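You operate a simulated robot arm through the tools that you are given. There is no shell and no other tool.

You are at the controls of a simulated robot arm. One attempt, no reset.

## Task
The black tie wire missed the mesh end: tie it again.
Fine: untwist it, shut the cradle clamp, twist it tight, then open the clamp; leave the other tie wire. Where these are worked on the way, their far stop is far enough and under half their travel is too little: cradle clamp.

It is judged by the outcome, as a careful person would: the job done as asked, and still so three seconds after it is handed in. It fails if anything else is knocked over, pushed out of place, dropped, spilled or broken.

## Robot
A 7-joint arm with a two-finger gripper, fixed in place. Base frame: the origin is at the foot of the arm, x ahead of it, y to its left, z up; the work surface is at about z = 0.82. Units: m, rad, N and s.
With the tool pointing down near the work surface it reaches from about 0.34 to 0.72 m from the base axis. Its first joint turns from -1.152 to 1.152 rad. Payload 2.45 kg.
The TCP is the grasp point between the finger pads, 0.026 m short of the fingertips. In the tool frame z runs along the fingers and y along their closing line. Largest opening 0.096 m; the body of the gripper starts 0.069 m behind the TCP.
Orientation is told as [roll, pitch, yaw] about the base's x, y, z axes, in that order, counted from this pose: with the fingers straight down and closing along the base's y, the tool's x points along the base's -x, its y along +y and its z along -z.

## Interface
- The arm moves only by the tool move_arm. Its argument "motion" is a list of rows, each an object of numbers (a shift or turn left out is 0, a gripper value left out holds the last): "gripper": the gripper command, from -1 (shut) to 1 (fully open), values between in proportion; "x", "y", "z": the shift along the tool's x, y, z in units of 25 mm (1.0 is 25 mm); "ax", "ay", "az": the turn, a rotation vector about the tool's x, y, z in units of 5 degrees (1.0 is 5 degrees). In form: [{"gripper": .., "x": .., "y": .., "z": .., "ax": .., "ay": .., "az": ..}, ...]. A call has 1 to 20 rows; each row shifts and turns the commanded pose from where the row before left it, along the tool's axes as they then stand. A call with a number of a shift or a turn outside -1 to 1 is refused whole. A row lasts 0.2 s, in which the tool goes at most 0.05 m and 0.15 rad; a call with a longer step from one row to the next is refused whole, and so is a gripper value outside its range. Where a pose cannot be reached the arm comes as near as it can. A force on the tool above 60 N (or 10 N above the force at the start of the call, whichever is more), or a blocked arm, ends the call early, and 0.2 s more pass. Each finger halts on what it meets, pressing with about 37 N; the grip force reading is that of the motor and also rises with nothing between the fingers. The clock runs only during rows and for 0.2 s after the last one: add rows that do not move to give the fingers time. The reply holds the time, the measured pose of the TCP, the force on the tool along the base axes, the opening and the grip force, in the units named above and with some noise, with the torque about the TCP (base axes, N m) and any sound that the robot's microphone picked up.
- Cameras (640 x 400 px; columns grow to the right, rows downward): "scene" is fixed at [0.1765, -0.4015, 1.4273]; the picture's right is [0.67, -0.74, 0.00], its down [-0.39, -0.35, -0.85] and it looks along [0.63, 0.57, -0.53] (base axes); focal length 309 px, centre (320, 200). "wrist" rides on the gripper at [0.082, 0.003, -0.098] in the tool frame; the picture's right is [-0.04, 1.00, 0.00], its down [-0.73, -0.03, -0.68] and it looks along [-0.68, -0.03, 0.73] (tool axes); focal length 256 px, centre (320, 200). There is no depth. A picture from a camera that has moved, and an enlarged one, comes with that camera's place and axes in the base frame and with its lens.
- snapshot(camera): a new picture of that camera. It takes no simulated time.
- zoom(camera, box): a new picture of the part [left, top, right, bottom] of that camera's present view, enlarged. It takes no simulated time.
- hand_in(): hands the job in; it is judged then, once.

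Places have to be worked out from the pictures, the camera data and where the tool is seen. Open the gripper and draw the arm clear of the work before you hand the job in, unless the task says otherwise.

The tools are called after "Emit:" as a command line: name --argument value ..., lists and objects as JSON in quotes. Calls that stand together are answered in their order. move_arm: Moves the arm, as the interface text tells. Its arguments: {"type":"object","properties":{"motion":{"type":"array"}},"required":["motion"]} The other tools are called the same way: snapshot (camera) takes a picture; zoom (camera, box) takes an enlarged picture of a part of a camera's view; hand_in () hands the job in.

At the start:

```text
clock: 0.0
eef_pos: [0.3878, -0.0994, 1.2663]
ee_rot: [0.0, -0.001, 0.0]
ft_force: [-0.5, 0.0, -0.3]
ft_torque: [0.02, -0.02, -0.03]
opening: 0.0959
grip_force: 0.0
```

scene: 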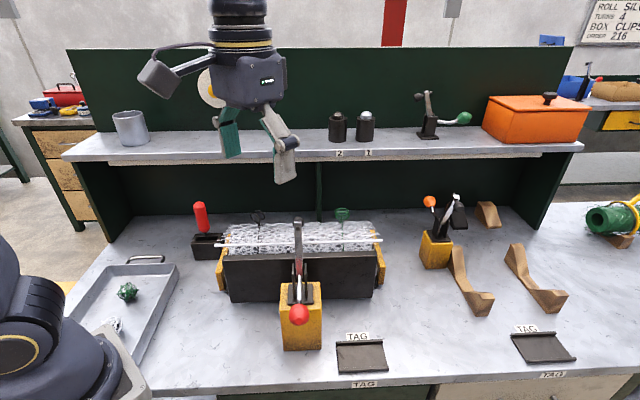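
wrist: 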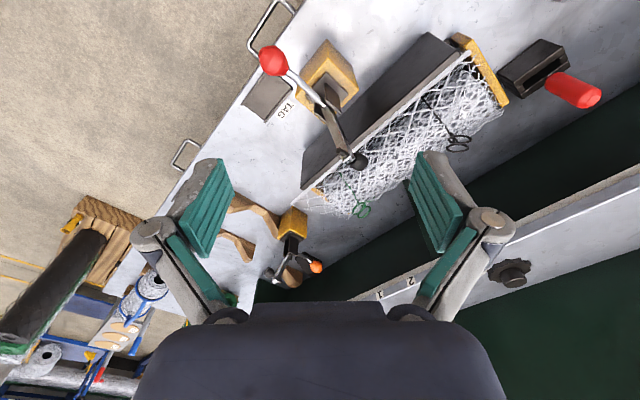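

I'll start by looking closer at the work: the cradle with the mesh roll, the tie wires and the clamps.

Emit:
zoom --camera "scene" --box '[180, 190, 400, 360]'

Emit:
zoom --camera "scene" --box '[390, 180, 590, 320]'

Emit:
zoom --camera "wrist" --box '[220, 20, 620, 270]'

Emit:
zoom --camera "scene" --box '[520, 0, 640, 80]'

```text
2.35 times, centred on (290, 275) of scene
camera zoom: at [0.1765, -0.4015, 1.4273], right [0.67, -0.74, 0.0], down [-0.39, -0.35, -0.85], along [0.63, 0.57, -0.53], focal length 727 px, centre (391, 24)
```

zoom: 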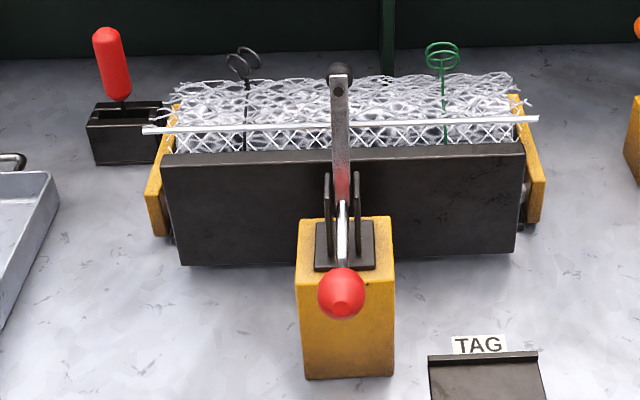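

```text
2.86 times, centred on (490, 250) of scene
camera zoom: at [0.1765, -0.4015, 1.4273], right [0.67, -0.74, 0.0], down [-0.39, -0.35, -0.85], along [0.63, 0.57, -0.53], focal length 883 px, centre (-166, 57)
```

zoom: 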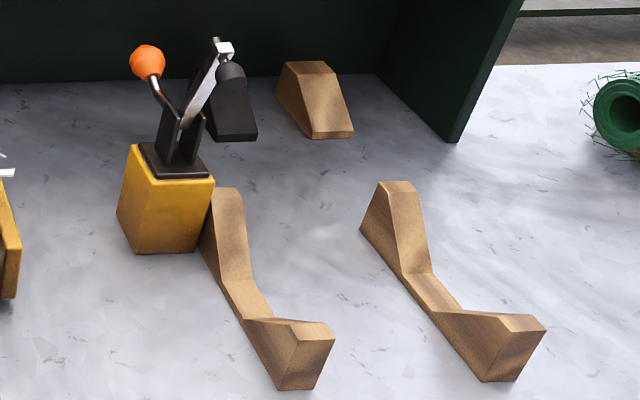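

```text
1.60 times, centred on (420, 145) of wrist
camera zoom: at [0.3054, -0.0965, 1.3641], right [0.04, 1.0, 0.0], down [0.73, -0.03, 0.68], along [0.68, -0.03, -0.73], focal length 410 px, centre (160, 288)
```

zoom: 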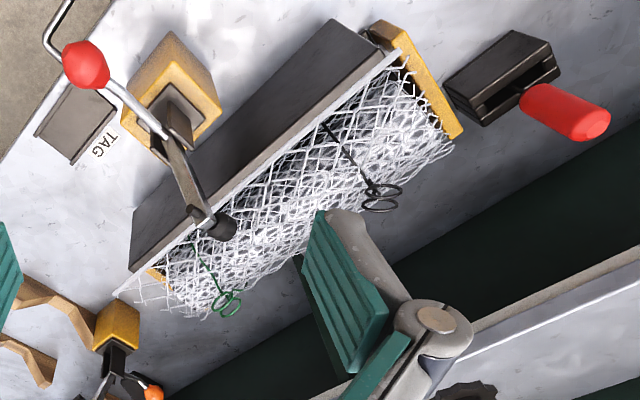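

```text
5.00 times, centred on (580, 40) of scene
camera zoom: at [0.1765, -0.4015, 1.4273], right [0.67, -0.74, 0.0], down [-0.39, -0.35, -0.85], along [0.63, 0.57, -0.53], focal length 1546 px, centre (-980, 1000)
```

zoom: 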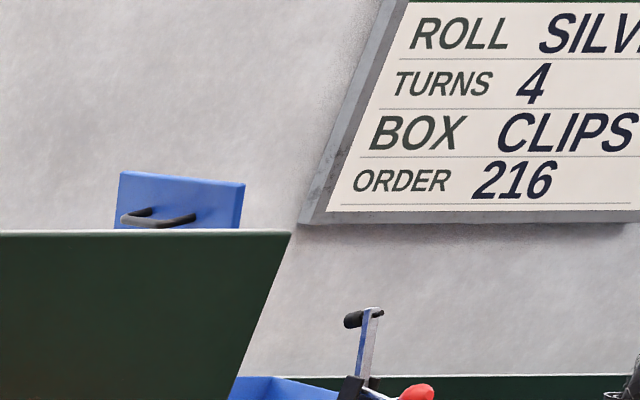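

The red-ball toggle clamp stands at the cradle with its arm raised, and the black tie's ring pair looks to be near [0.52, 0.11, 1.01]. I'll zoom in harder on both tie wires and the clamp to read their shape before moving.

Emit:
zoom --camera "scene" --box '[230, 195, 294, 265]'

Emit:
zoom --camera "scene" --box '[310, 195, 374, 265]'

Emit:
zoom --camera "wrist" --box '[410, 80, 500, 170]'

Emit:
zoom --camera "scene" --box '[265, 205, 335, 335]'

Emit:
zoom --camera "wrist" --box '[240, 20, 390, 190]'

Emit:
zoom --camera "scene" --box '[180, 190, 260, 280]'

```text
5.71 times, centred on (262, 230) of scene
camera zoom: at [0.1765, -0.4015, 1.4273], right [0.67, -0.74, 0.0], down [-0.39, -0.35, -0.85], along [0.63, 0.57, -0.53], focal length 1766 px, centre (651, 29)
```

zoom: 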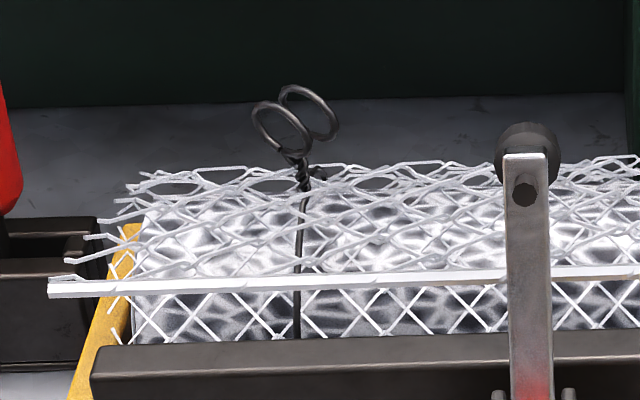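

```text
5.71 times, centred on (342, 230) of scene
camera zoom: at [0.1765, -0.4015, 1.4273], right [0.67, -0.74, 0.0], down [-0.39, -0.35, -0.85], along [0.63, 0.57, -0.53], focal length 1766 px, centre (194, 29)
```

zoom: 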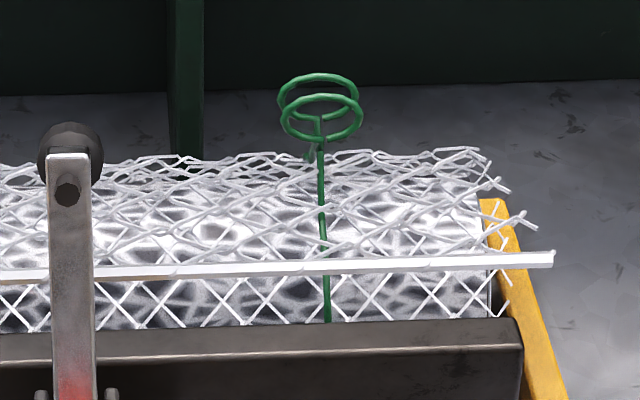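

```text
4.44 times, centred on (455, 125) of wrist
camera zoom: at [0.3054, -0.0965, 1.3641], right [0.04, 1.0, 0.0], down [0.73, -0.03, 0.68], along [0.68, -0.03, -0.73], focal length 1138 px, centre (-280, 533)
```

zoom: 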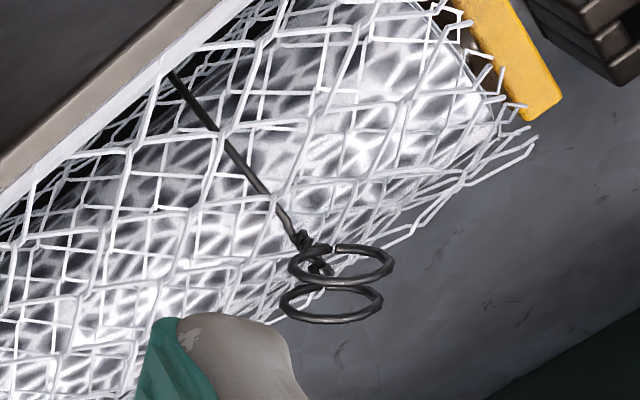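

```text
3.08 times, centred on (300, 270) of scene
camera zoom: at [0.1765, -0.4015, 1.4273], right [0.67, -0.74, 0.0], down [-0.39, -0.35, -0.85], along [0.63, 0.57, -0.53], focal length 951 px, centre (382, -15)
```

zoom: 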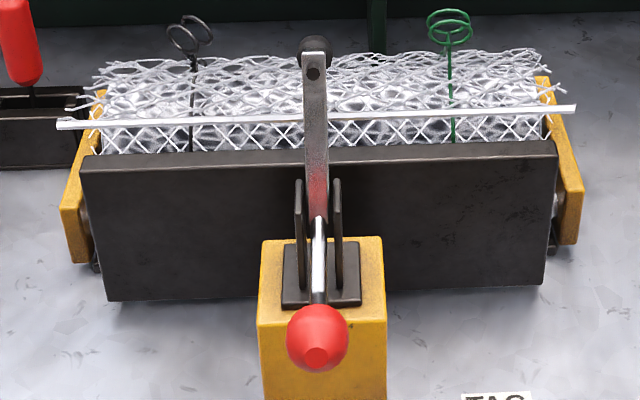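

```text
2.35 times, centred on (315, 105) of wrist
camera zoom: at [0.3054, -0.0965, 1.3641], right [0.04, 1.0, 0.0], down [0.73, -0.03, 0.68], along [0.68, -0.03, -0.73], focal length 602 px, centre (332, 424)
```

zoom: 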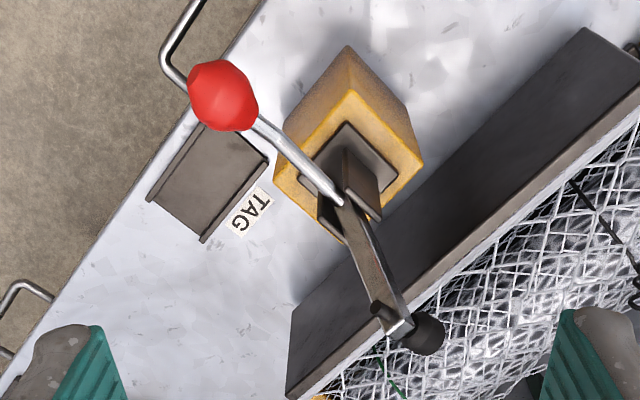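

```text
4.44 times, centred on (220, 235) of scene
camera zoom: at [0.1765, -0.4015, 1.4273], right [0.67, -0.74, 0.0], down [-0.39, -0.35, -0.85], along [0.63, 0.57, -0.53], focal length 1374 px, centre (764, 44)
```

zoom: 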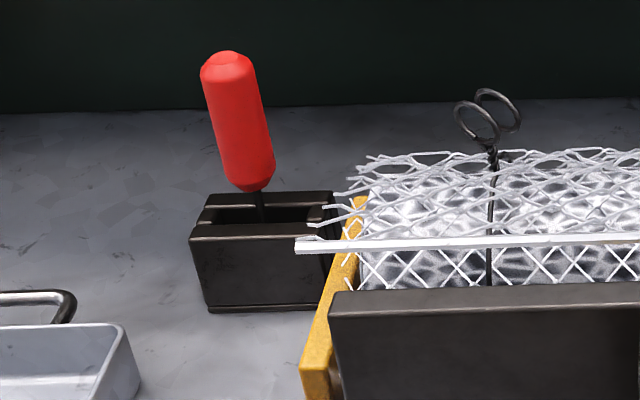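

The pictures put the black ring pair at about [0.525, 0.114, 1.006], with its two rings about 16 mm apart along base x. The clamp pad is near [0.50, -0.054, 1.087] and the handle ball near [0.394, -0.16, 1.012], so the clamp is open. I'll move the hand over to the left, staying above everything, for a closer wrist view of the tie.

Emit:
move_arm --motion '[{"gripper": 1, "x": -0.05, "y": 0.93, "z": 0.3}, {"x": -0.05, "y": 0.93, "z": 0.4}, {"x": -0.05, "y": 0.93, "z": 0.4}, {"x": -0.05, "y": 0.93, "z": 0.4}, {"x": -0.05, "y": 0.93, "z": 0.4}, {"x": -0.05, "y": 0.93, "z": 0.4}, {"x": -0.05, "y": 0.93, "z": 0.4}, {"x": -0.05, "y": 0.93, "z": 0.4}, {"x": -0.05, "y": 0.93, "z": 0.4}, {}]'

```text
clock: 2.2
eef_pos: [0.3991, 0.1089, 1.1779]
ee_rot: [0.001, 0.0, 0.001]
ft_force: [-0.4, -0.3, 1.0]
ft_torque: [-0.01, -0.01, -0.01]
opening: 0.0964
grip_force: 0.0
```

The hand is at [0.399, 0.109, 1.178] as commanded. Now I'll look at the tie from there.

Emit:
snapshot --camera "wrist"

Emit:
snapshot --camera "scene"

```text
taken
camera wrist: at [0.3165, 0.112, 1.2769], right [0.04, 1.0, 0.0], down [0.73, -0.03, 0.68], along [0.68, -0.03, -0.73], focal length 256 px, centre (320, 200)
```

wrist: 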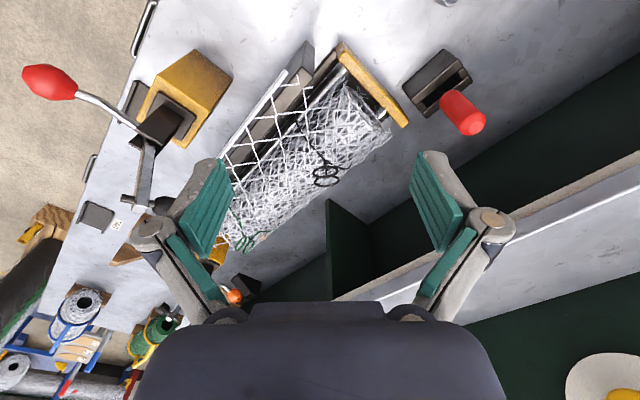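

```text
taken
```

scene: 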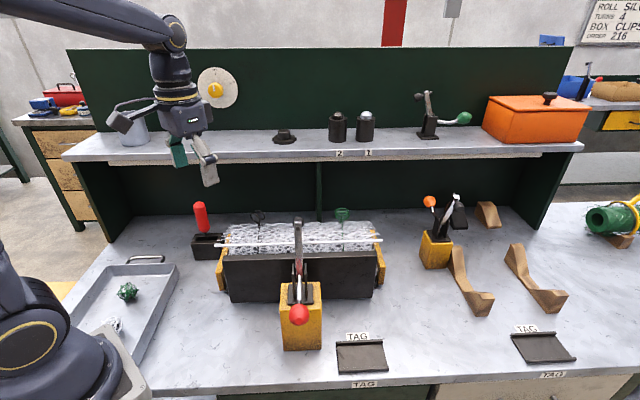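

The mesh flap and its rod show up clearly here. I'll zoom in on the black tie and on the clamp.

Emit:
zoom --camera "wrist" --box '[280, 120, 380, 210]'

Emit:
zoom --camera "wrist" --box '[200, 30, 420, 250]'

Emit:
zoom --camera "wrist" --box '[10, 40, 250, 240]'

Emit:
zoom --camera "wrist" --box '[390, 40, 500, 150]'

```text
4.44 times, centred on (330, 165) of wrist
camera zoom: at [0.3165, 0.112, 1.2769], right [0.04, 1.0, 0.0], down [0.73, -0.03, 0.68], along [0.68, -0.03, -0.73], focal length 1138 px, centre (276, 356)
```

zoom: 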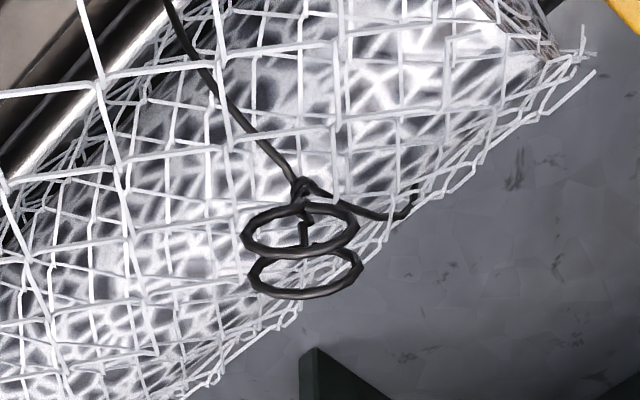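

```text
1.82 times, centred on (310, 140) of wrist
camera zoom: at [0.3165, 0.112, 1.2769], right [0.04, 1.0, 0.0], down [0.73, -0.03, 0.68], along [0.68, -0.03, -0.73], focal length 465 px, centre (338, 309)
```

zoom: 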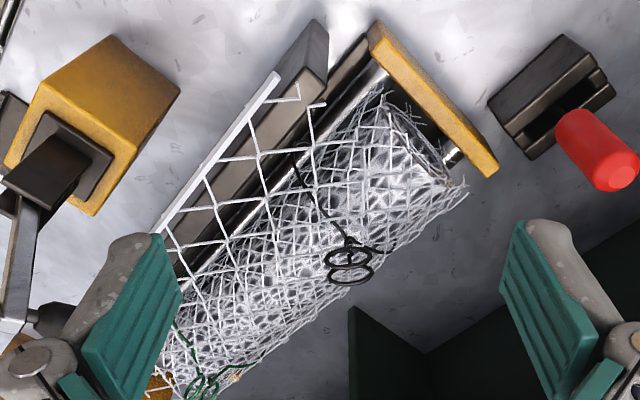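

```text
2.00 times, centred on (130, 140) of wrist
camera zoom: at [0.3165, 0.112, 1.2769], right [0.04, 1.0, 0.0], down [0.73, -0.03, 0.68], along [0.68, -0.03, -0.73], focal length 512 px, centre (700, 320)
```

zoom: 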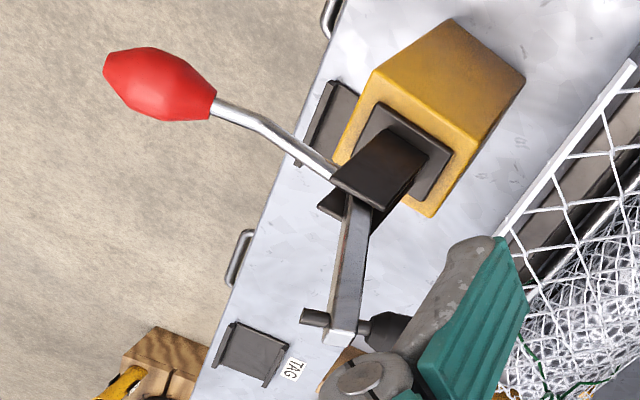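

```text
3.64 times, centred on (445, 95) of wrist
camera zoom: at [0.3165, 0.112, 1.2769], right [0.04, 1.0, 0.0], down [0.73, -0.03, 0.68], along [0.68, -0.03, -0.73], focal length 931 px, centre (-134, 582)
```

zoom: 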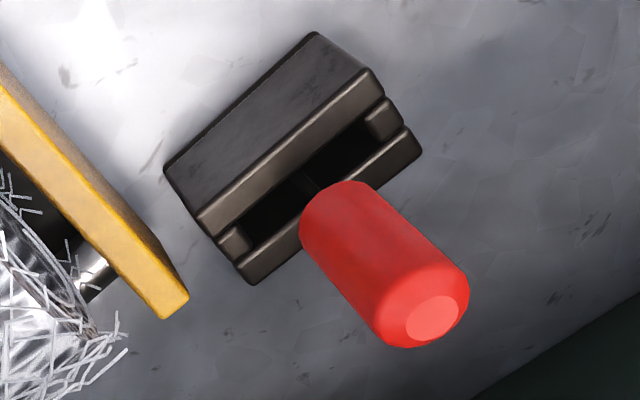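

I now place the black rings at about [0.516, 0.111] and [0.531, 0.112], z 1.009. They are about 33 mm in diameter on a vertical twist axis at about [0.523, 0.111], with the ring axis turned about +6° from x. I'll move above them with the gripper partly closed and inspect before going down.

Emit:
move_arm --motion '[{"gripper": 0.25, "x": -0.83, "y": 0.01, "z": 0.4}, {"x": -0.83, "y": 0.01, "z": 0.5}, {"x": -0.83, "y": 0.01, "z": 0.5, "az": -0.4}, {"x": -0.83, "y": 0.01, "z": 0.5, "az": -0.4}, {"x": -0.83, "y": 0.01, "z": 0.5, "az": -0.4}, {"x": -0.83, "y": 0.01, "z": 0.5}, {}, {}]'

Emit:
snapshot --camera "wrist"

Emit:
zoom --camera "wrist" --box '[240, 50, 400, 170]'

Emit:
zoom --camera "scene" --box '[210, 160, 310, 270]'

```text
clock: 4.0
eef_pos: [0.5248, 0.1147, 1.1066]
ee_rot: [0.001, -0.001, 0.105]
ft_force: [-0.1, 0.1, -0.9]
ft_torque: [0.0, 0.01, 0.0]
opening: 0.06
grip_force: 0.1
```

```text
taken
camera wrist: at [0.4431, 0.1088, 1.2042], right [-0.06, 1.0, 0.0], down [0.73, 0.05, 0.68], along [0.68, 0.04, -0.73], focal length 256 px, centre (320, 200)
```

wrist: 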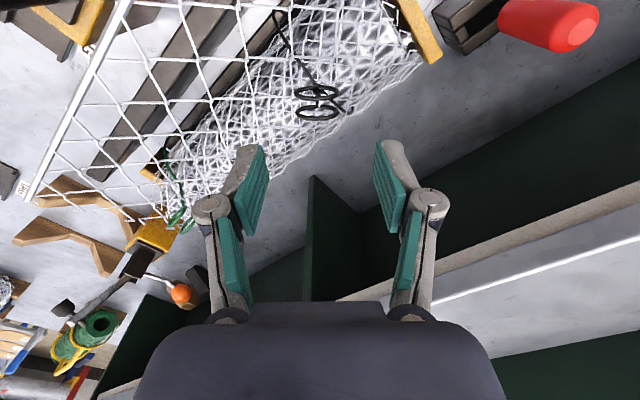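

```text
3.33 times, centred on (320, 110) of wrist
camera zoom: at [0.4431, 0.1088, 1.2042], right [-0.06, 1.0, 0.0], down [0.73, 0.05, 0.68], along [0.68, 0.04, -0.73], focal length 853 px, centre (320, 500)
```

zoom: 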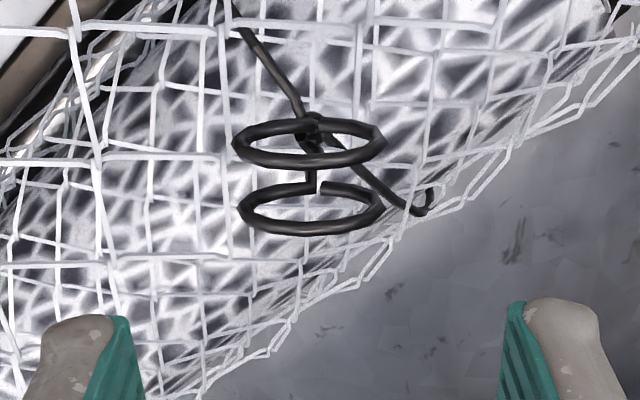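

```text
3.64 times, centred on (260, 215) of scene
camera zoom: at [0.1765, -0.4015, 1.4273], right [0.67, -0.74, 0.0], down [-0.39, -0.35, -0.85], along [0.63, 0.57, -0.53], focal length 1124 px, centre (538, 146)
```

zoom: 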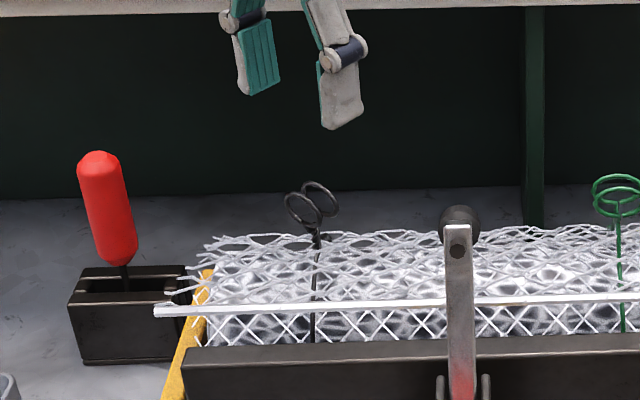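

The rings now sit squarely between the fingers. They look about 34 mm across, centred near [0.523, 0.111, 1.009], with their axis within a couple of degrees of the tool's yaw. I'll centre over them and go down so the pads straddle them, with the fingertips staying above the mesh.

Emit:
move_arm --motion '[{"x": 0.08, "y": -0.14, "z": 0.5}, {"z": 0.6}, {"z": 0.6}, {"z": 0.6}, {"z": 0.5}, {"z": 0.3}, {}, {}]'

Emit:
snapshot --camera "wrist"

Emit:
zoom --camera "scene" --box '[210, 160, 310, 270]'

```text
clock: 5.8
eef_pos: [0.5211, 0.1112, 1.0291]
ee_rot: [0.0, 0.0, 0.105]
ft_force: [0.2, -0.2, 0.1]
ft_torque: [-0.01, -0.02, 0.0]
opening: 0.0601
grip_force: 0.0
```

```text
taken
camera wrist: at [0.4388, 0.1058, 1.1273], right [-0.06, 1.0, 0.0], down [0.73, 0.05, 0.68], along [0.68, 0.04, -0.73], focal length 256 px, centre (320, 200)
```

wrist: 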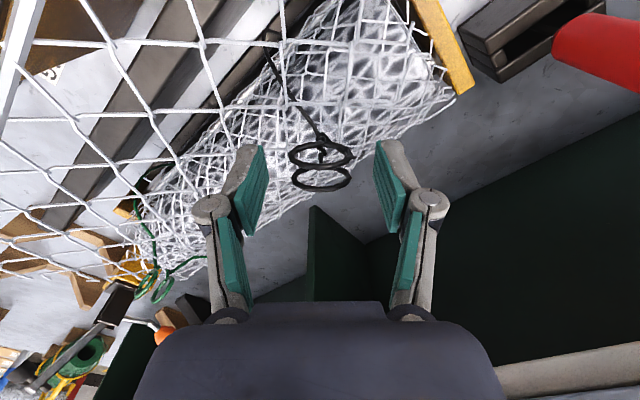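

```text
3.64 times, centred on (260, 215) of scene
camera zoom: at [0.1765, -0.4015, 1.4273], right [0.67, -0.74, 0.0], down [-0.39, -0.35, -0.85], along [0.63, 0.57, -0.53], focal length 1124 px, centre (538, 146)
```

zoom: 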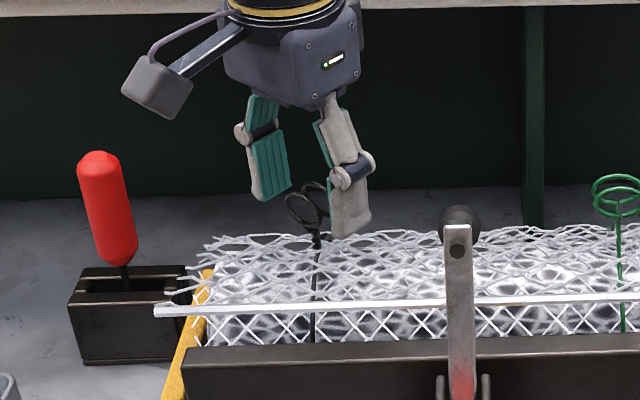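

The pads straddle the rings, with the fingertips at z 1.003. I'll drop 6 mm more, shift 2 mm forward and close on the ring rims.

Emit:
move_arm --motion '[{"x": -0.08, "z": 0.24}, {}, {"gripper": -0.5}, {"gripper": -1}, {}, {}, {}]'

Emit:
zoom --camera "wrist" --box '[220, 100, 420, 230]'

Emit:
zoom --camera "scene" --box '[210, 160, 310, 270]'

```text
clock: 7.4
eef_pos: [0.5233, 0.1112, 1.0223]
ee_rot: [0.0, -0.001, 0.103]
ft_force: [-1.6, 3.3, -0.2]
ft_torque: [0.16, 0.05, -0.01]
opening: 0.0338
grip_force: 44.8
```

```text
3.08 times, centred on (320, 165) of wrist
camera zoom: at [0.4408, 0.1063, 1.1209], right [-0.07, 1.0, 0.0], down [0.73, 0.05, 0.68], along [0.68, 0.04, -0.73], focal length 788 px, centre (320, 308)
```

zoom: 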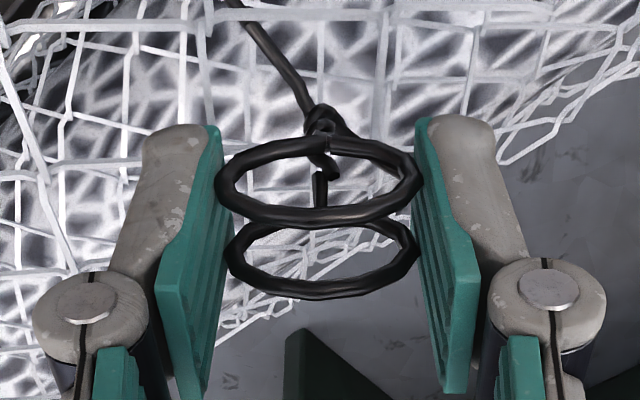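

```text
3.64 times, centred on (260, 215) of scene
camera zoom: at [0.1765, -0.4014, 1.4274], right [0.67, -0.74, 0.0], down [-0.39, -0.35, -0.85], along [0.63, 0.57, -0.53], focal length 1124 px, centre (538, 146)
```

zoom: 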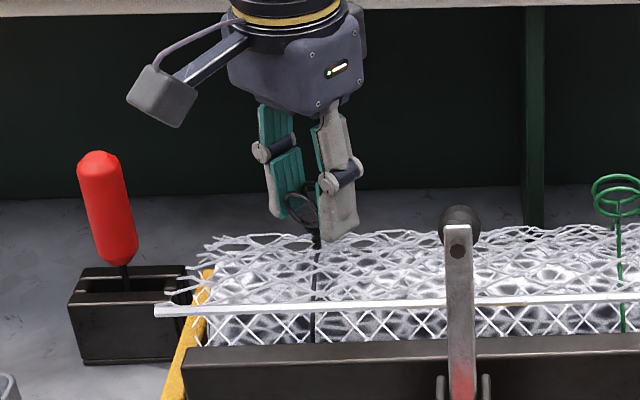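

The grip is firm at 33.8 mm with little side load. Next I'll probe the untwist direction with a small counter-clockwise turn (seen from above) and read the torque and sound.

Emit:
move_arm --motion '[{"az": -0.5}, {"az": -0.5}, {"az": -0.5}, {}]'

```text
clock: 8.4
eef_pos: [0.5234, 0.112, 1.0221]
ee_rot: [0.001, -0.001, 0.238]
ft_force: [-5.3, 8.2, 11.0]
ft_torque: [0.02, 0.86, -0.03]
opening: 0.0341
grip_force: 44.9
```

The wrist turned 7.7° with almost no torque about the vertical, but there's an 11 N vertical force and 0.86 N·m about y. I'll check whether the rings moved with the fingers.

Emit:
zoom --camera "wrist" --box '[220, 100, 420, 230]'

Emit:
zoom --camera "scene" --box '[230, 180, 294, 265]'

```text
3.08 times, centred on (320, 165) of wrist
camera zoom: at [0.4422, 0.0958, 1.1209], right [-0.2, 0.98, 0.0], down [0.72, 0.14, 0.68], along [0.67, 0.13, -0.73], focal length 788 px, centre (320, 308)
```

zoom: 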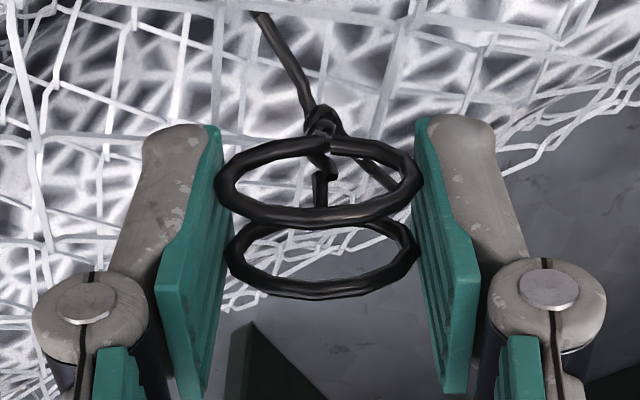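

```text
4.71 times, centred on (262, 222) of scene
camera zoom: at [0.1762, -0.4013, 1.4274], right [0.67, -0.74, 0.0], down [-0.39, -0.35, -0.85], along [0.63, 0.57, -0.53], focal length 1455 px, centre (593, 94)
```

zoom: 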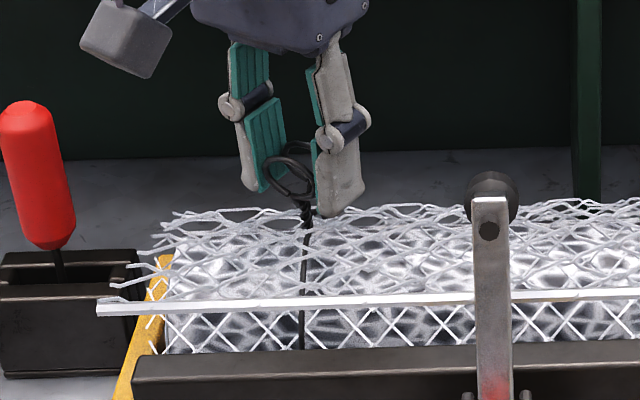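

The rings turned with the fingers, so this is a free direction. I'll go on in small steps and watch whether the side load grows.

Emit:
move_arm --motion '[{"az": -0.5}, {"az": -0.5}, {"az": -0.5}, {"az": -0.5}, {}, {}]'

```text
clock: 9.8
eef_pos: [0.5234, 0.1122, 1.0241]
ee_rot: [0.002, -0.001, 0.411]
ft_force: [-4.2, 12.8, 4.3]
ft_torque: [0.49, 0.27, -0.02]
opening: 0.0338
grip_force: 45.5
```

Still turning freely: yaw is 0.41 and the torque about z is about 0. The tool has been lifted about 2 mm, so I'll carry on and keep an eye on that.

Emit:
move_arm --motion '[{"az": -0.7}, {"az": -0.7}, {"az": -0.7}, {"az": -0.7}, {"az": -0.7}, {"az": -0.7}, {}, {}]'

Emit:
zoom --camera "wrist" --box '[220, 100, 420, 230]'

Emit:
zoom --camera "scene" --box '[230, 180, 294, 265]'

```text
clock: 11.6
eef_pos: [0.5221, 0.1125, 1.0239]
ee_rot: [0.002, 0.001, 0.779]
ft_force: [-15.6, 16.5, 11.5]
ft_torque: [-0.32, 1.38, -0.02]
opening: 0.0337
grip_force: 45.2
```

```text
3.08 times, centred on (320, 165) of wrist
camera zoom: at [0.4619, 0.0572, 1.1209], right [-0.67, 0.74, 0.0], down [0.54, 0.49, 0.68], along [0.5, 0.46, -0.73], focal length 788 px, centre (320, 308)
```

zoom: 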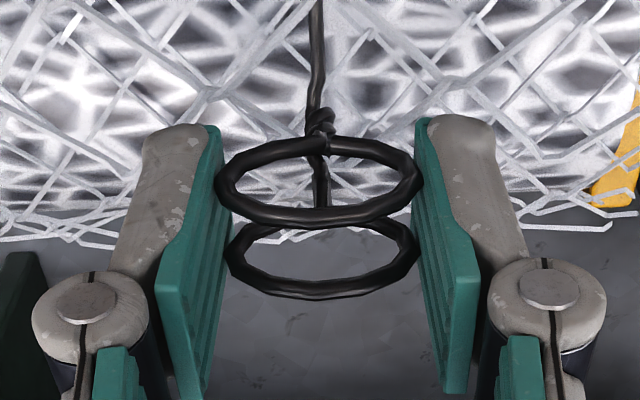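

```text
4.71 times, centred on (262, 222) of scene
camera zoom: at [0.1759, -0.401, 1.4275], right [0.67, -0.74, 0.0], down [-0.39, -0.35, -0.85], along [0.63, 0.57, -0.53], focal length 1455 px, centre (593, 94)
```

zoom: 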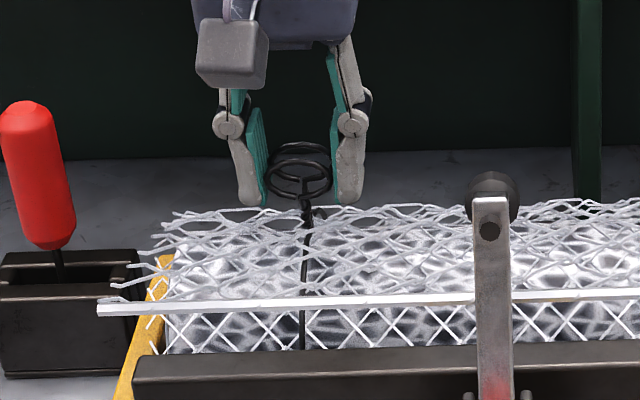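

The rings turn rigidly with the fingers and now stand at 45°. A 22 N side force along the closing line says the twist axis is about 3 mm nearer in x than my tool axis. I'll ease the grip slightly, shift the tool by that amount, and look again.

Emit:
move_arm --motion '[{"gripper": -0.1}, {}, {"x": 0.08, "y": 0.08}, {}, {}]'

Emit:
zoom --camera "wrist" --box '[220, 100, 420, 230]'

Emit:
zoom --camera "scene" --box '[230, 180, 294, 265]'

```text
clock: 12.8
eef_pos: [0.5207, 0.1106, 1.023]
ee_rot: [0.0, 0.0, 0.776]
ft_force: [-1.1, 0.2, -0.2]
ft_torque: [-0.02, -0.03, 0.01]
opening: 0.0432
grip_force: 0.0
```

```text
3.08 times, centred on (320, 165) of wrist
camera zoom: at [0.4598, 0.0563, 1.1209], right [-0.67, 0.74, 0.0], down [0.54, 0.49, 0.68], along [0.5, 0.46, -0.73], focal length 788 px, centre (320, 308)
```

zoom: 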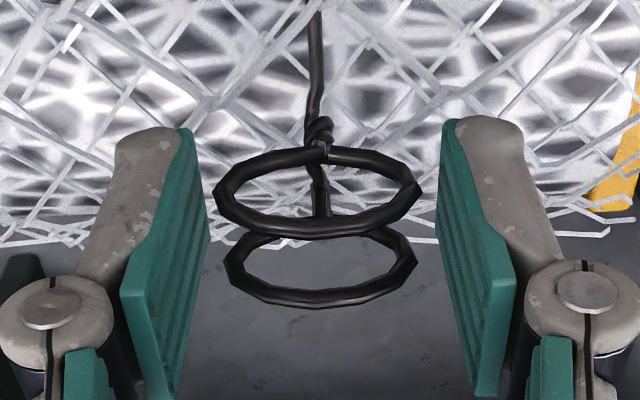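

```text
4.71 times, centred on (262, 222) of scene
camera zoom: at [0.1765, -0.4015, 1.4273], right [0.67, -0.74, 0.0], down [-0.39, -0.35, -0.85], along [0.63, 0.57, -0.53], focal length 1455 px, centre (593, 94)
```

zoom: 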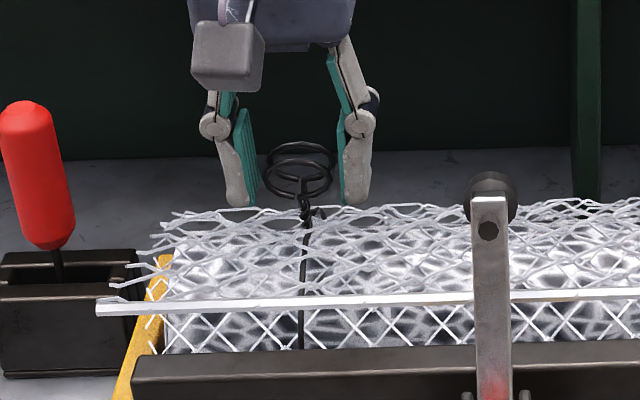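

The rings stay where I left them with no spring-back, and they are centred between the pads to within about 1 mm. I'll re-grip and continue counter-clockwise.

Emit:
move_arm --motion '[{"gripper": -1}, {}, {}, {"az": -0.7}, {"az": -0.7}, {"az": -0.7}, {"az": -0.7}, {"az": -0.7}, {"az": -0.7}, {}, {}]'

```text
clock: 15.2
eef_pos: [0.5213, 0.1108, 1.0233]
ee_rot: [-0.002, -0.001, 1.143]
ft_force: [8.0, -5.9, 9.1]
ft_torque: [0.02, 0.01, 0.0]
opening: 0.0338
grip_force: 45.2
```

The load is much lower now, with torque near 0. I'll continue counter-clockwise.

Emit:
move_arm --motion '[{"az": -0.7}, {"az": -0.7}, {"az": -0.7}, {"az": -0.7}, {"az": -0.7}, {"az": -0.7}, {"az": -0.7}, {"az": -0.7}, {}, {}]'

Emit:
zoom --camera "wrist" --box '[220, 80, 420, 230]'

Emit:
zoom --camera "scene" --box '[210, 160, 310, 270]'

```text
clock: 17.4
eef_pos: [0.5221, 0.1114, 1.0229]
ee_rot: [-0.004, 0.001, 1.633]
ft_force: [20.3, -11.2, 9.5]
ft_torque: [0.17, -0.62, -0.02]
opening: 0.0339
grip_force: 44.8
```

```text
2.67 times, centred on (320, 155) of wrist
camera zoom: at [0.5227, 0.0289, 1.1208], right [-1.0, -0.02, 0.0], down [-0.02, 0.73, 0.68], along [-0.01, 0.68, -0.73], focal length 683 px, centre (320, 320)
```

zoom: 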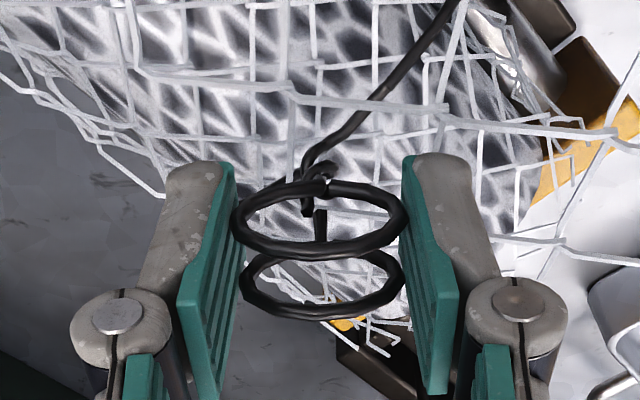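

```text
3.64 times, centred on (260, 215) of scene
camera zoom: at [0.177, -0.4019, 1.4271], right [0.67, -0.74, 0.0], down [-0.39, -0.35, -0.85], along [0.63, 0.57, -0.53], focal length 1124 px, centre (538, 146)
```

zoom: 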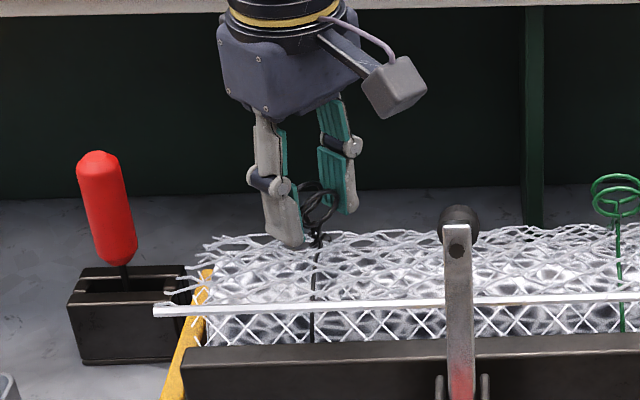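

About 88° are done with no stop yet. The side load points toward +x and −y, so I'll release, shift the tool 2 mm that way, re-grip and keep turning.

Emit:
move_arm --motion '[{"gripper": -0.15}, {"x": 0.045, "y": -0.078}, {}, {"gripper": -1}, {}, {}, {"az": -0.7}, {"az": -0.7}, {"az": -0.7}, {"az": -0.7}, {"az": -0.7}, {"az": -0.7}, {}, {}]'

Emit:
zoom --camera "wrist" --box '[220, 80, 420, 230]'

Emit:
zoom --camera "scene" --box '[230, 180, 294, 265]'

```text
clock: 20.4
eef_pos: [0.5221, 0.1112, 1.0214]
ee_rot: [0.003, -0.002, 2.001]
ft_force: [3.4, 12.0, -34.9]
ft_torque: [0.74, 0.17, 0.01]
opening: 0.0338
grip_force: 45.8
```

```text
2.67 times, centred on (320, 155) of wrist
camera zoom: at [0.553, 0.0352, 1.1194], right [-0.93, -0.38, 0.0], down [-0.28, 0.68, 0.68], along [-0.26, 0.63, -0.73], focal length 683 px, centre (320, 320)
```

zoom: 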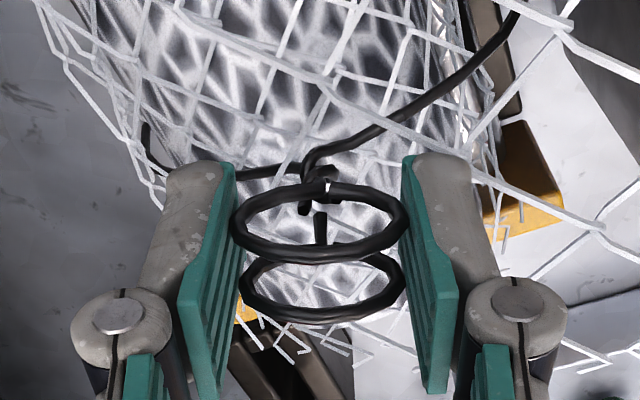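

```text
4.71 times, centred on (262, 222) of scene
camera zoom: at [0.1772, -0.4011, 1.4274], right [0.67, -0.74, 0.0], down [-0.39, -0.35, -0.85], along [0.63, 0.57, -0.53], focal length 1455 px, centre (593, 94)
```

zoom: 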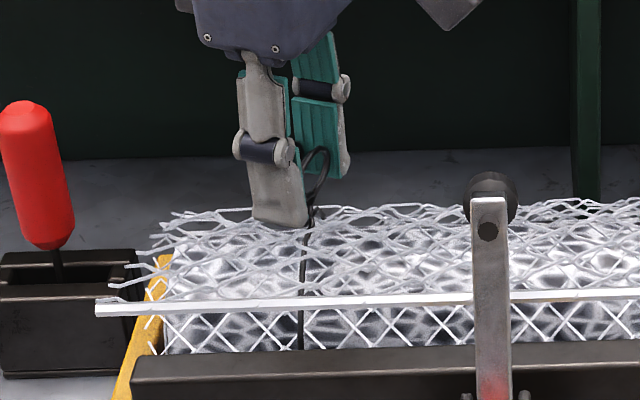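

There's now a 35 N downward pull on the tool, so the rings want to sit lower than where I'm gripping. I'll release to relieve it and look.

Emit:
move_arm --motion '[{"gripper": -0.1}, {}, {}]'

Emit:
zoom --camera "wrist" --box '[220, 80, 420, 230]'

Emit:
zoom --camera "scene" --box '[230, 180, 294, 265]'

```text
clock: 21.2
eef_pos: [0.5222, 0.1104, 1.0233]
ee_rot: [-0.001, 0.001, 1.998]
ft_force: [-0.1, -0.4, -0.1]
ft_torque: [0.03, -0.03, -0.02]
opening: 0.0432
grip_force: 0.2
```

```text
2.67 times, centred on (320, 155) of wrist
camera zoom: at [0.5528, 0.0344, 1.1209], right [-0.93, -0.38, 0.0], down [-0.28, 0.68, 0.68], along [-0.26, 0.63, -0.73], focal length 683 px, centre (320, 320)
```

zoom: 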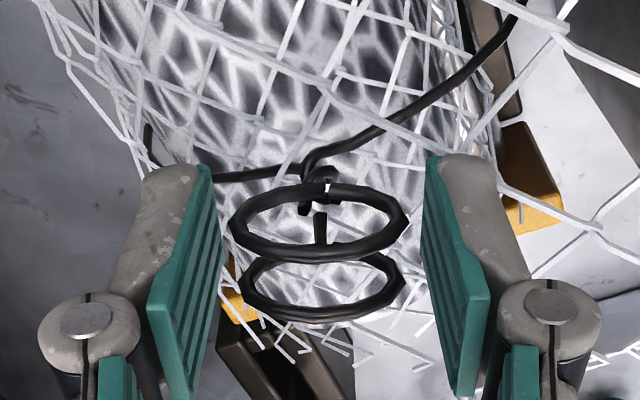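

```text
4.71 times, centred on (262, 222) of scene
camera zoom: at [0.1765, -0.4015, 1.4273], right [0.67, -0.74, 0.0], down [-0.39, -0.35, -0.85], along [0.63, 0.57, -0.53], focal length 1455 px, centre (593, 94)
```

zoom: 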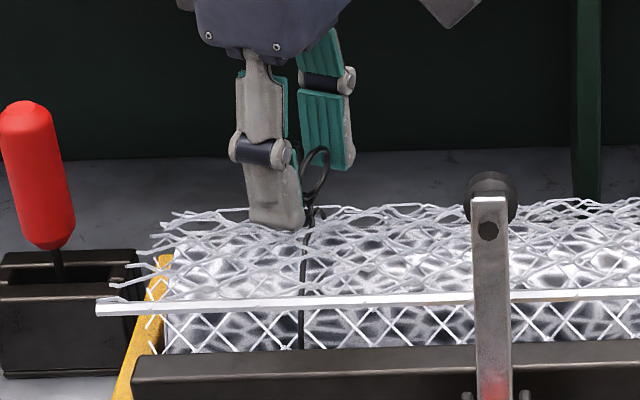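

The rings hold position and are centred. I'll re-grip and continue in a smaller step, watching the vertical force.

Emit:
move_arm --motion '[{"gripper": -1}, {}, {}, {"az": -0.7}, {"az": -0.7}, {"az": -0.7}, {"az": -0.7}, {}, {}]'

```text
clock: 23.2
eef_pos: [0.5221, 0.1107, 1.0249]
ee_rot: [0.001, 0.001, 2.244]
ft_force: [5.0, -0.7, 5.6]
ft_torque: [0.76, 0.56, 0.0]
opening: 0.0339
grip_force: 45.0
```

Loads are small and yaw is 2.24 (about 123° turned). I'll continue.

Emit:
move_arm --motion '[{"az": -0.7}, {"az": -0.7}, {"az": -0.7}, {"az": -0.7}, {"az": -0.7}, {"az": -0.7}, {}, {}]'

Emit:
snapshot --camera "scene"

Emit:
zoom --camera "wrist" --box '[220, 80, 420, 230]'

```text
clock: 25.0
eef_pos: [0.5223, 0.1108, 1.0229]
ee_rot: [-0.002, 0.002, 2.609]
ft_force: [13.7, 0.5, 13.5]
ft_torque: [0.29, -0.19, 0.01]
opening: 0.034
grip_force: 45.0
```

```text
taken
```

scene: 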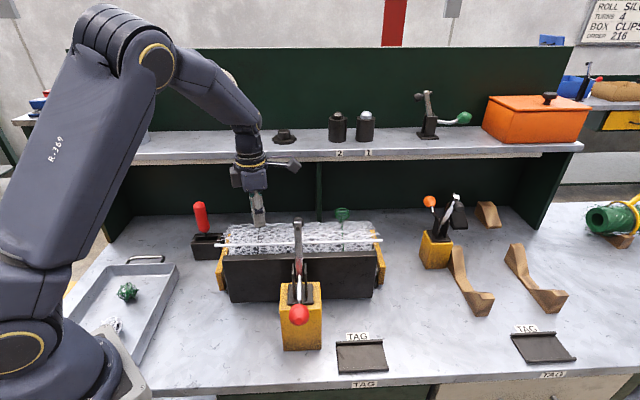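

```text
2.67 times, centred on (320, 155) of wrist
camera zoom: at [0.5911, 0.0665, 1.1209], right [-0.54, -0.84, 0.0], down [-0.62, 0.4, 0.68], along [-0.57, 0.37, -0.74], focal length 683 px, centre (320, 320)
```

zoom: 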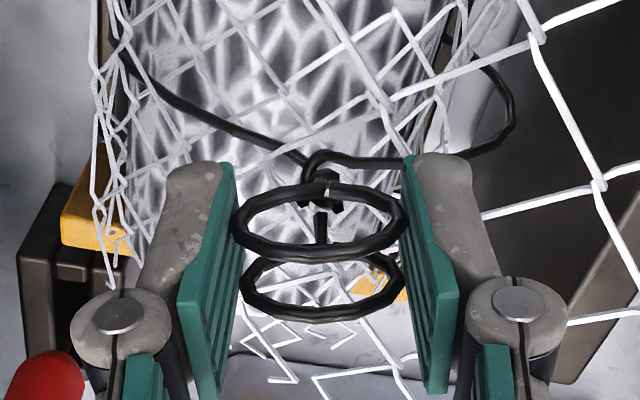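

The black wire loop seems to be bulging looser on the front side, which suggests this is the untwisting direction. I'll check that from the scene camera.

Emit:
zoom --camera "scene" --box '[215, 190, 305, 280]'

Emit:
snapshot --camera "wrist"

```text
4.44 times, centred on (260, 235) of scene
camera zoom: at [0.1767, -0.4015, 1.4273], right [0.67, -0.74, 0.0], down [-0.39, -0.35, -0.85], along [0.63, 0.57, -0.53], focal length 1374 px, centre (587, 44)
```

zoom: 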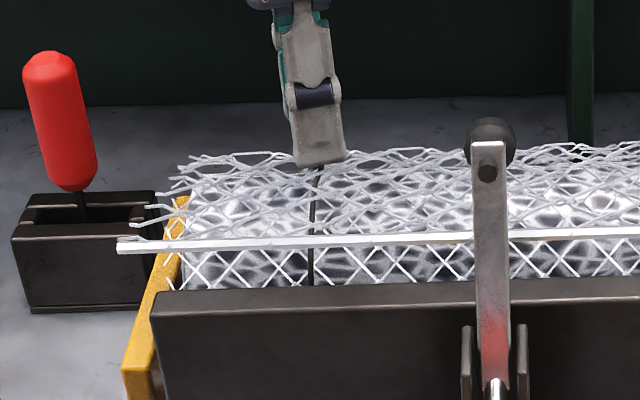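

```text
taken
camera wrist: at [0.5911, 0.0665, 1.1209], right [-0.54, -0.84, 0.0], down [-0.62, 0.4, 0.68], along [-0.57, 0.37, -0.74], focal length 256 px, centre (320, 200)
```

wrist: 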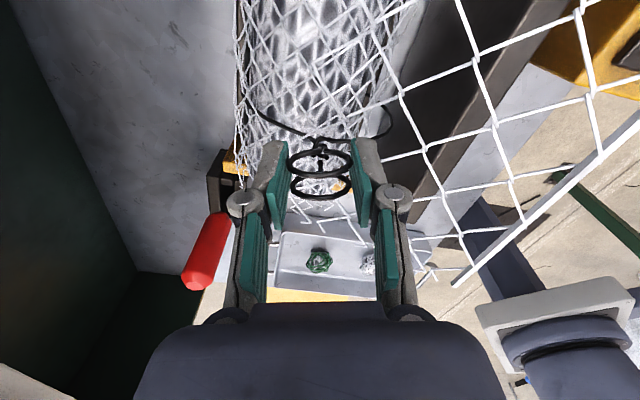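

The view is along the roll now, so it's not conclusive on looseness. No stop has been felt, so I'll relax the grip to shed the side load, re-grip and keep turning.

Emit:
move_arm --motion '[{"gripper": -0.15}, {"y": -0.05}, {}, {"gripper": -1}, {}, {}, {"az": -0.7}, {"az": -0.7}, {"az": -0.7}, {"az": -0.7}, {"az": -0.7}, {"az": -0.7}, {}, {}]'

```text
clock: 28.0
eef_pos: [0.5224, 0.1111, 1.0222]
ee_rot: [0.001, -0.002, 2.977]
ft_force: [-3.6, 9.3, -23.4]
ft_torque: [0.43, -0.22, -0.02]
opening: 0.0338
grip_force: 44.7
```

Yaw is 2.98 (about 165° turned) and still free. I'll continue one more step to see whether a stop or the arm's own limit appears.

Emit:
move_arm --motion '[{"gripper": -0.15}, {}, {"gripper": -1}, {}, {}, {"az": -0.7}, {"az": -0.7}, {"az": -0.7}, {"az": -0.7}, {"az": -0.7}, {"az": -0.7}, {}, {}]'

Emit:
zoom --camera "wrist" --box '[220, 80, 420, 230]'

Emit:
zoom --camera "scene" --box '[215, 190, 305, 280]'

```text
clock: 30.8
eef_pos: [0.5229, 0.1127, 1.0239]
ee_rot: [-0.003, 0.003, -2.939]
ft_force: [9.1, 7.8, 20.2]
ft_torque: [0.3, -0.67, -0.02]
opening: 0.0339
grip_force: 45.3
```

```text
2.67 times, centred on (320, 155) of wrist
camera zoom: at [0.6032, 0.1249, 1.1217], right [0.16, -0.99, 0.0], down [-0.73, -0.12, 0.68], along [-0.67, -0.11, -0.74], focal length 683 px, centre (320, 320)
```

zoom: 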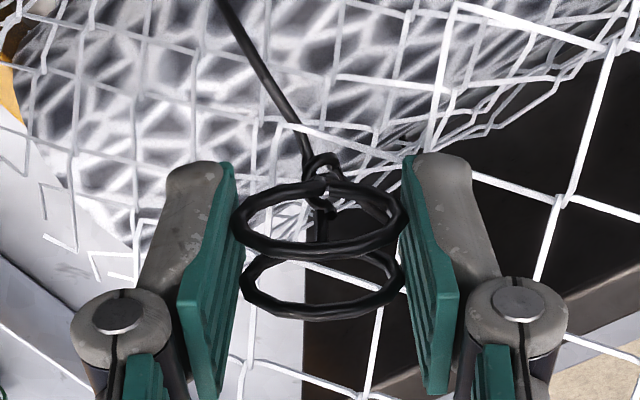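

```text
4.44 times, centred on (260, 235) of scene
camera zoom: at [0.1764, -0.4014, 1.4274], right [0.67, -0.74, 0.0], down [-0.39, -0.35, -0.85], along [0.63, 0.57, -0.53], focal length 1374 px, centre (587, 44)
```

zoom: 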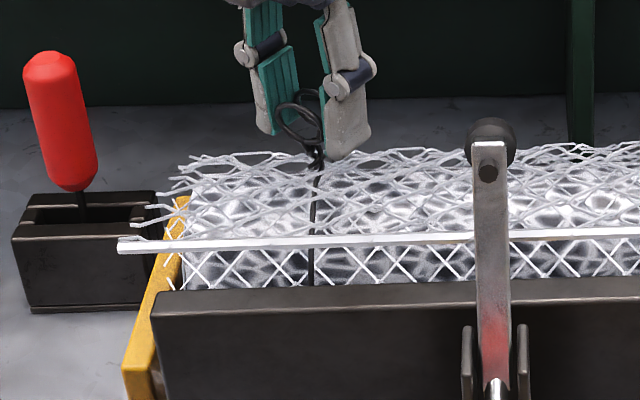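

I'm at 186° of untwisting with no stop yet, and the arm still has range. I'll continue with release, re-grip and a 40° turn.

Emit:
move_arm --motion '[{"gripper": -0.15}, {"y": -0.06}, {"gripper": -1}, {}, {}, {"az": -0.8}, {"az": -0.8}, {"az": -0.8}, {"az": -0.8}, {"az": -0.8}, {"az": -0.8}, {"az": -0.8}, {"az": -0.8}, {}, {}]'

```text
clock: 34.0
eef_pos: [0.5216, 0.1133, 1.0226]
ee_rot: [0.0, -0.003, -2.383]
ft_force: [-8.1, -10.9, -22.8]
ft_torque: [-0.22, 0.43, -0.03]
opening: 0.0339
grip_force: 44.5
```

Yaw is now −2.38 (about 218° turned), still free with no torque about the axis. I'll continue.

Emit:
move_arm --motion '[{"gripper": -0.15}, {}, {"gripper": -1}, {}, {}, {"az": -0.8}, {"az": -0.8}, {"az": -0.8}, {"az": -0.8}, {"az": -0.8}, {"az": -0.8}, {"az": -0.8}, {"az": -0.8}, {}, {}]'

Emit:
zoom --camera "wrist" --box '[220, 80, 420, 230]'

Emit:
zoom --camera "scene" --box '[215, 190, 305, 280]'

```text
clock: 36.3
eef_pos: [0.5225, 0.1129, 1.0236]
ee_rot: [0.025, 0.008, -2.037]
ft_force: [14.5, 0.8, -12.5]
ft_torque: [0.8, -0.28, 0.03]
opening: 0.034
grip_force: 45.1
out of reach, approached as far as the arm can: row 10, 11
stopped in row 11: the force on the tool passed its limit at 76 N (the readings are from after the stop); the commanded pose is now the measured one
```

```text
2.67 times, centred on (320, 155) of wrist
camera zoom: at [0.5585, 0.1851, 1.1222], right [0.87, -0.48, 0.02], down [-0.37, -0.64, 0.67], along [-0.31, -0.6, -0.74], focal length 683 px, centre (320, 320)
```

zoom: 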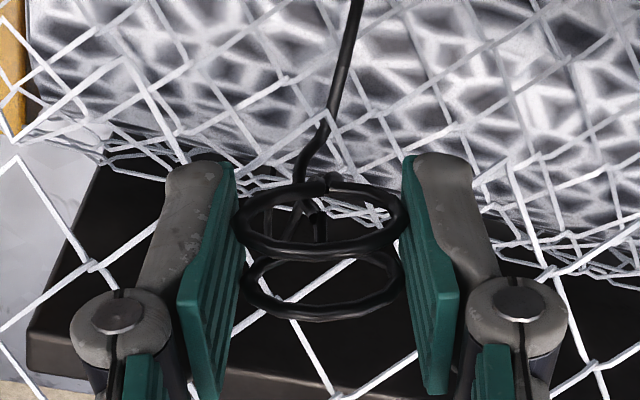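

```text
4.44 times, centred on (260, 235) of scene
camera zoom: at [0.1771, -0.4015, 1.4272], right [0.67, -0.74, 0.0], down [-0.39, -0.35, -0.85], along [0.63, 0.57, -0.53], focal length 1374 px, centre (587, 44)
```

zoom: 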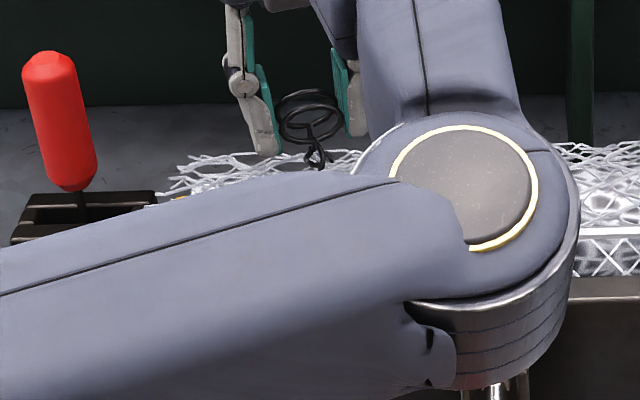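

The arm reached its wrist limit, and its elbow has swung round sideways. I need to see the whole scene before moving anything.

Emit:
snapshot --camera "scene"

Emit:
snapshot --camera "wrist"

```text
taken
```

scene: 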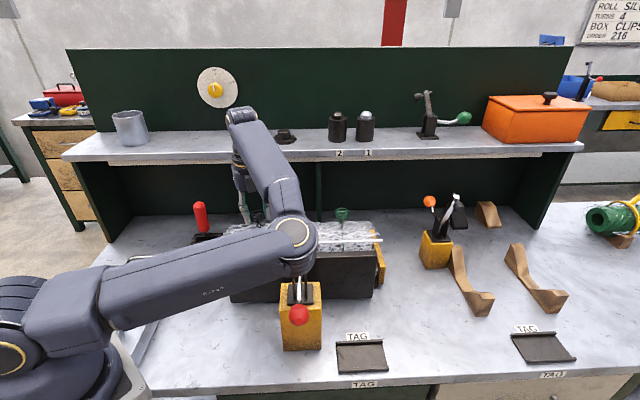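

```text
taken
camera wrist: at [0.5585, 0.1851, 1.1222], right [0.87, -0.48, 0.02], down [-0.37, -0.64, 0.67], along [-0.31, -0.6, -0.74], focal length 256 px, centre (320, 200)
```

wrist: 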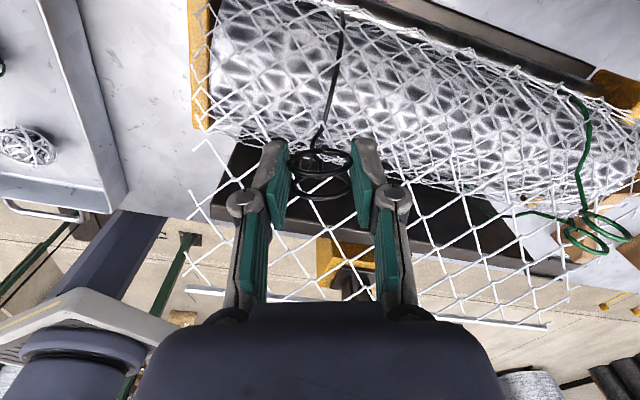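

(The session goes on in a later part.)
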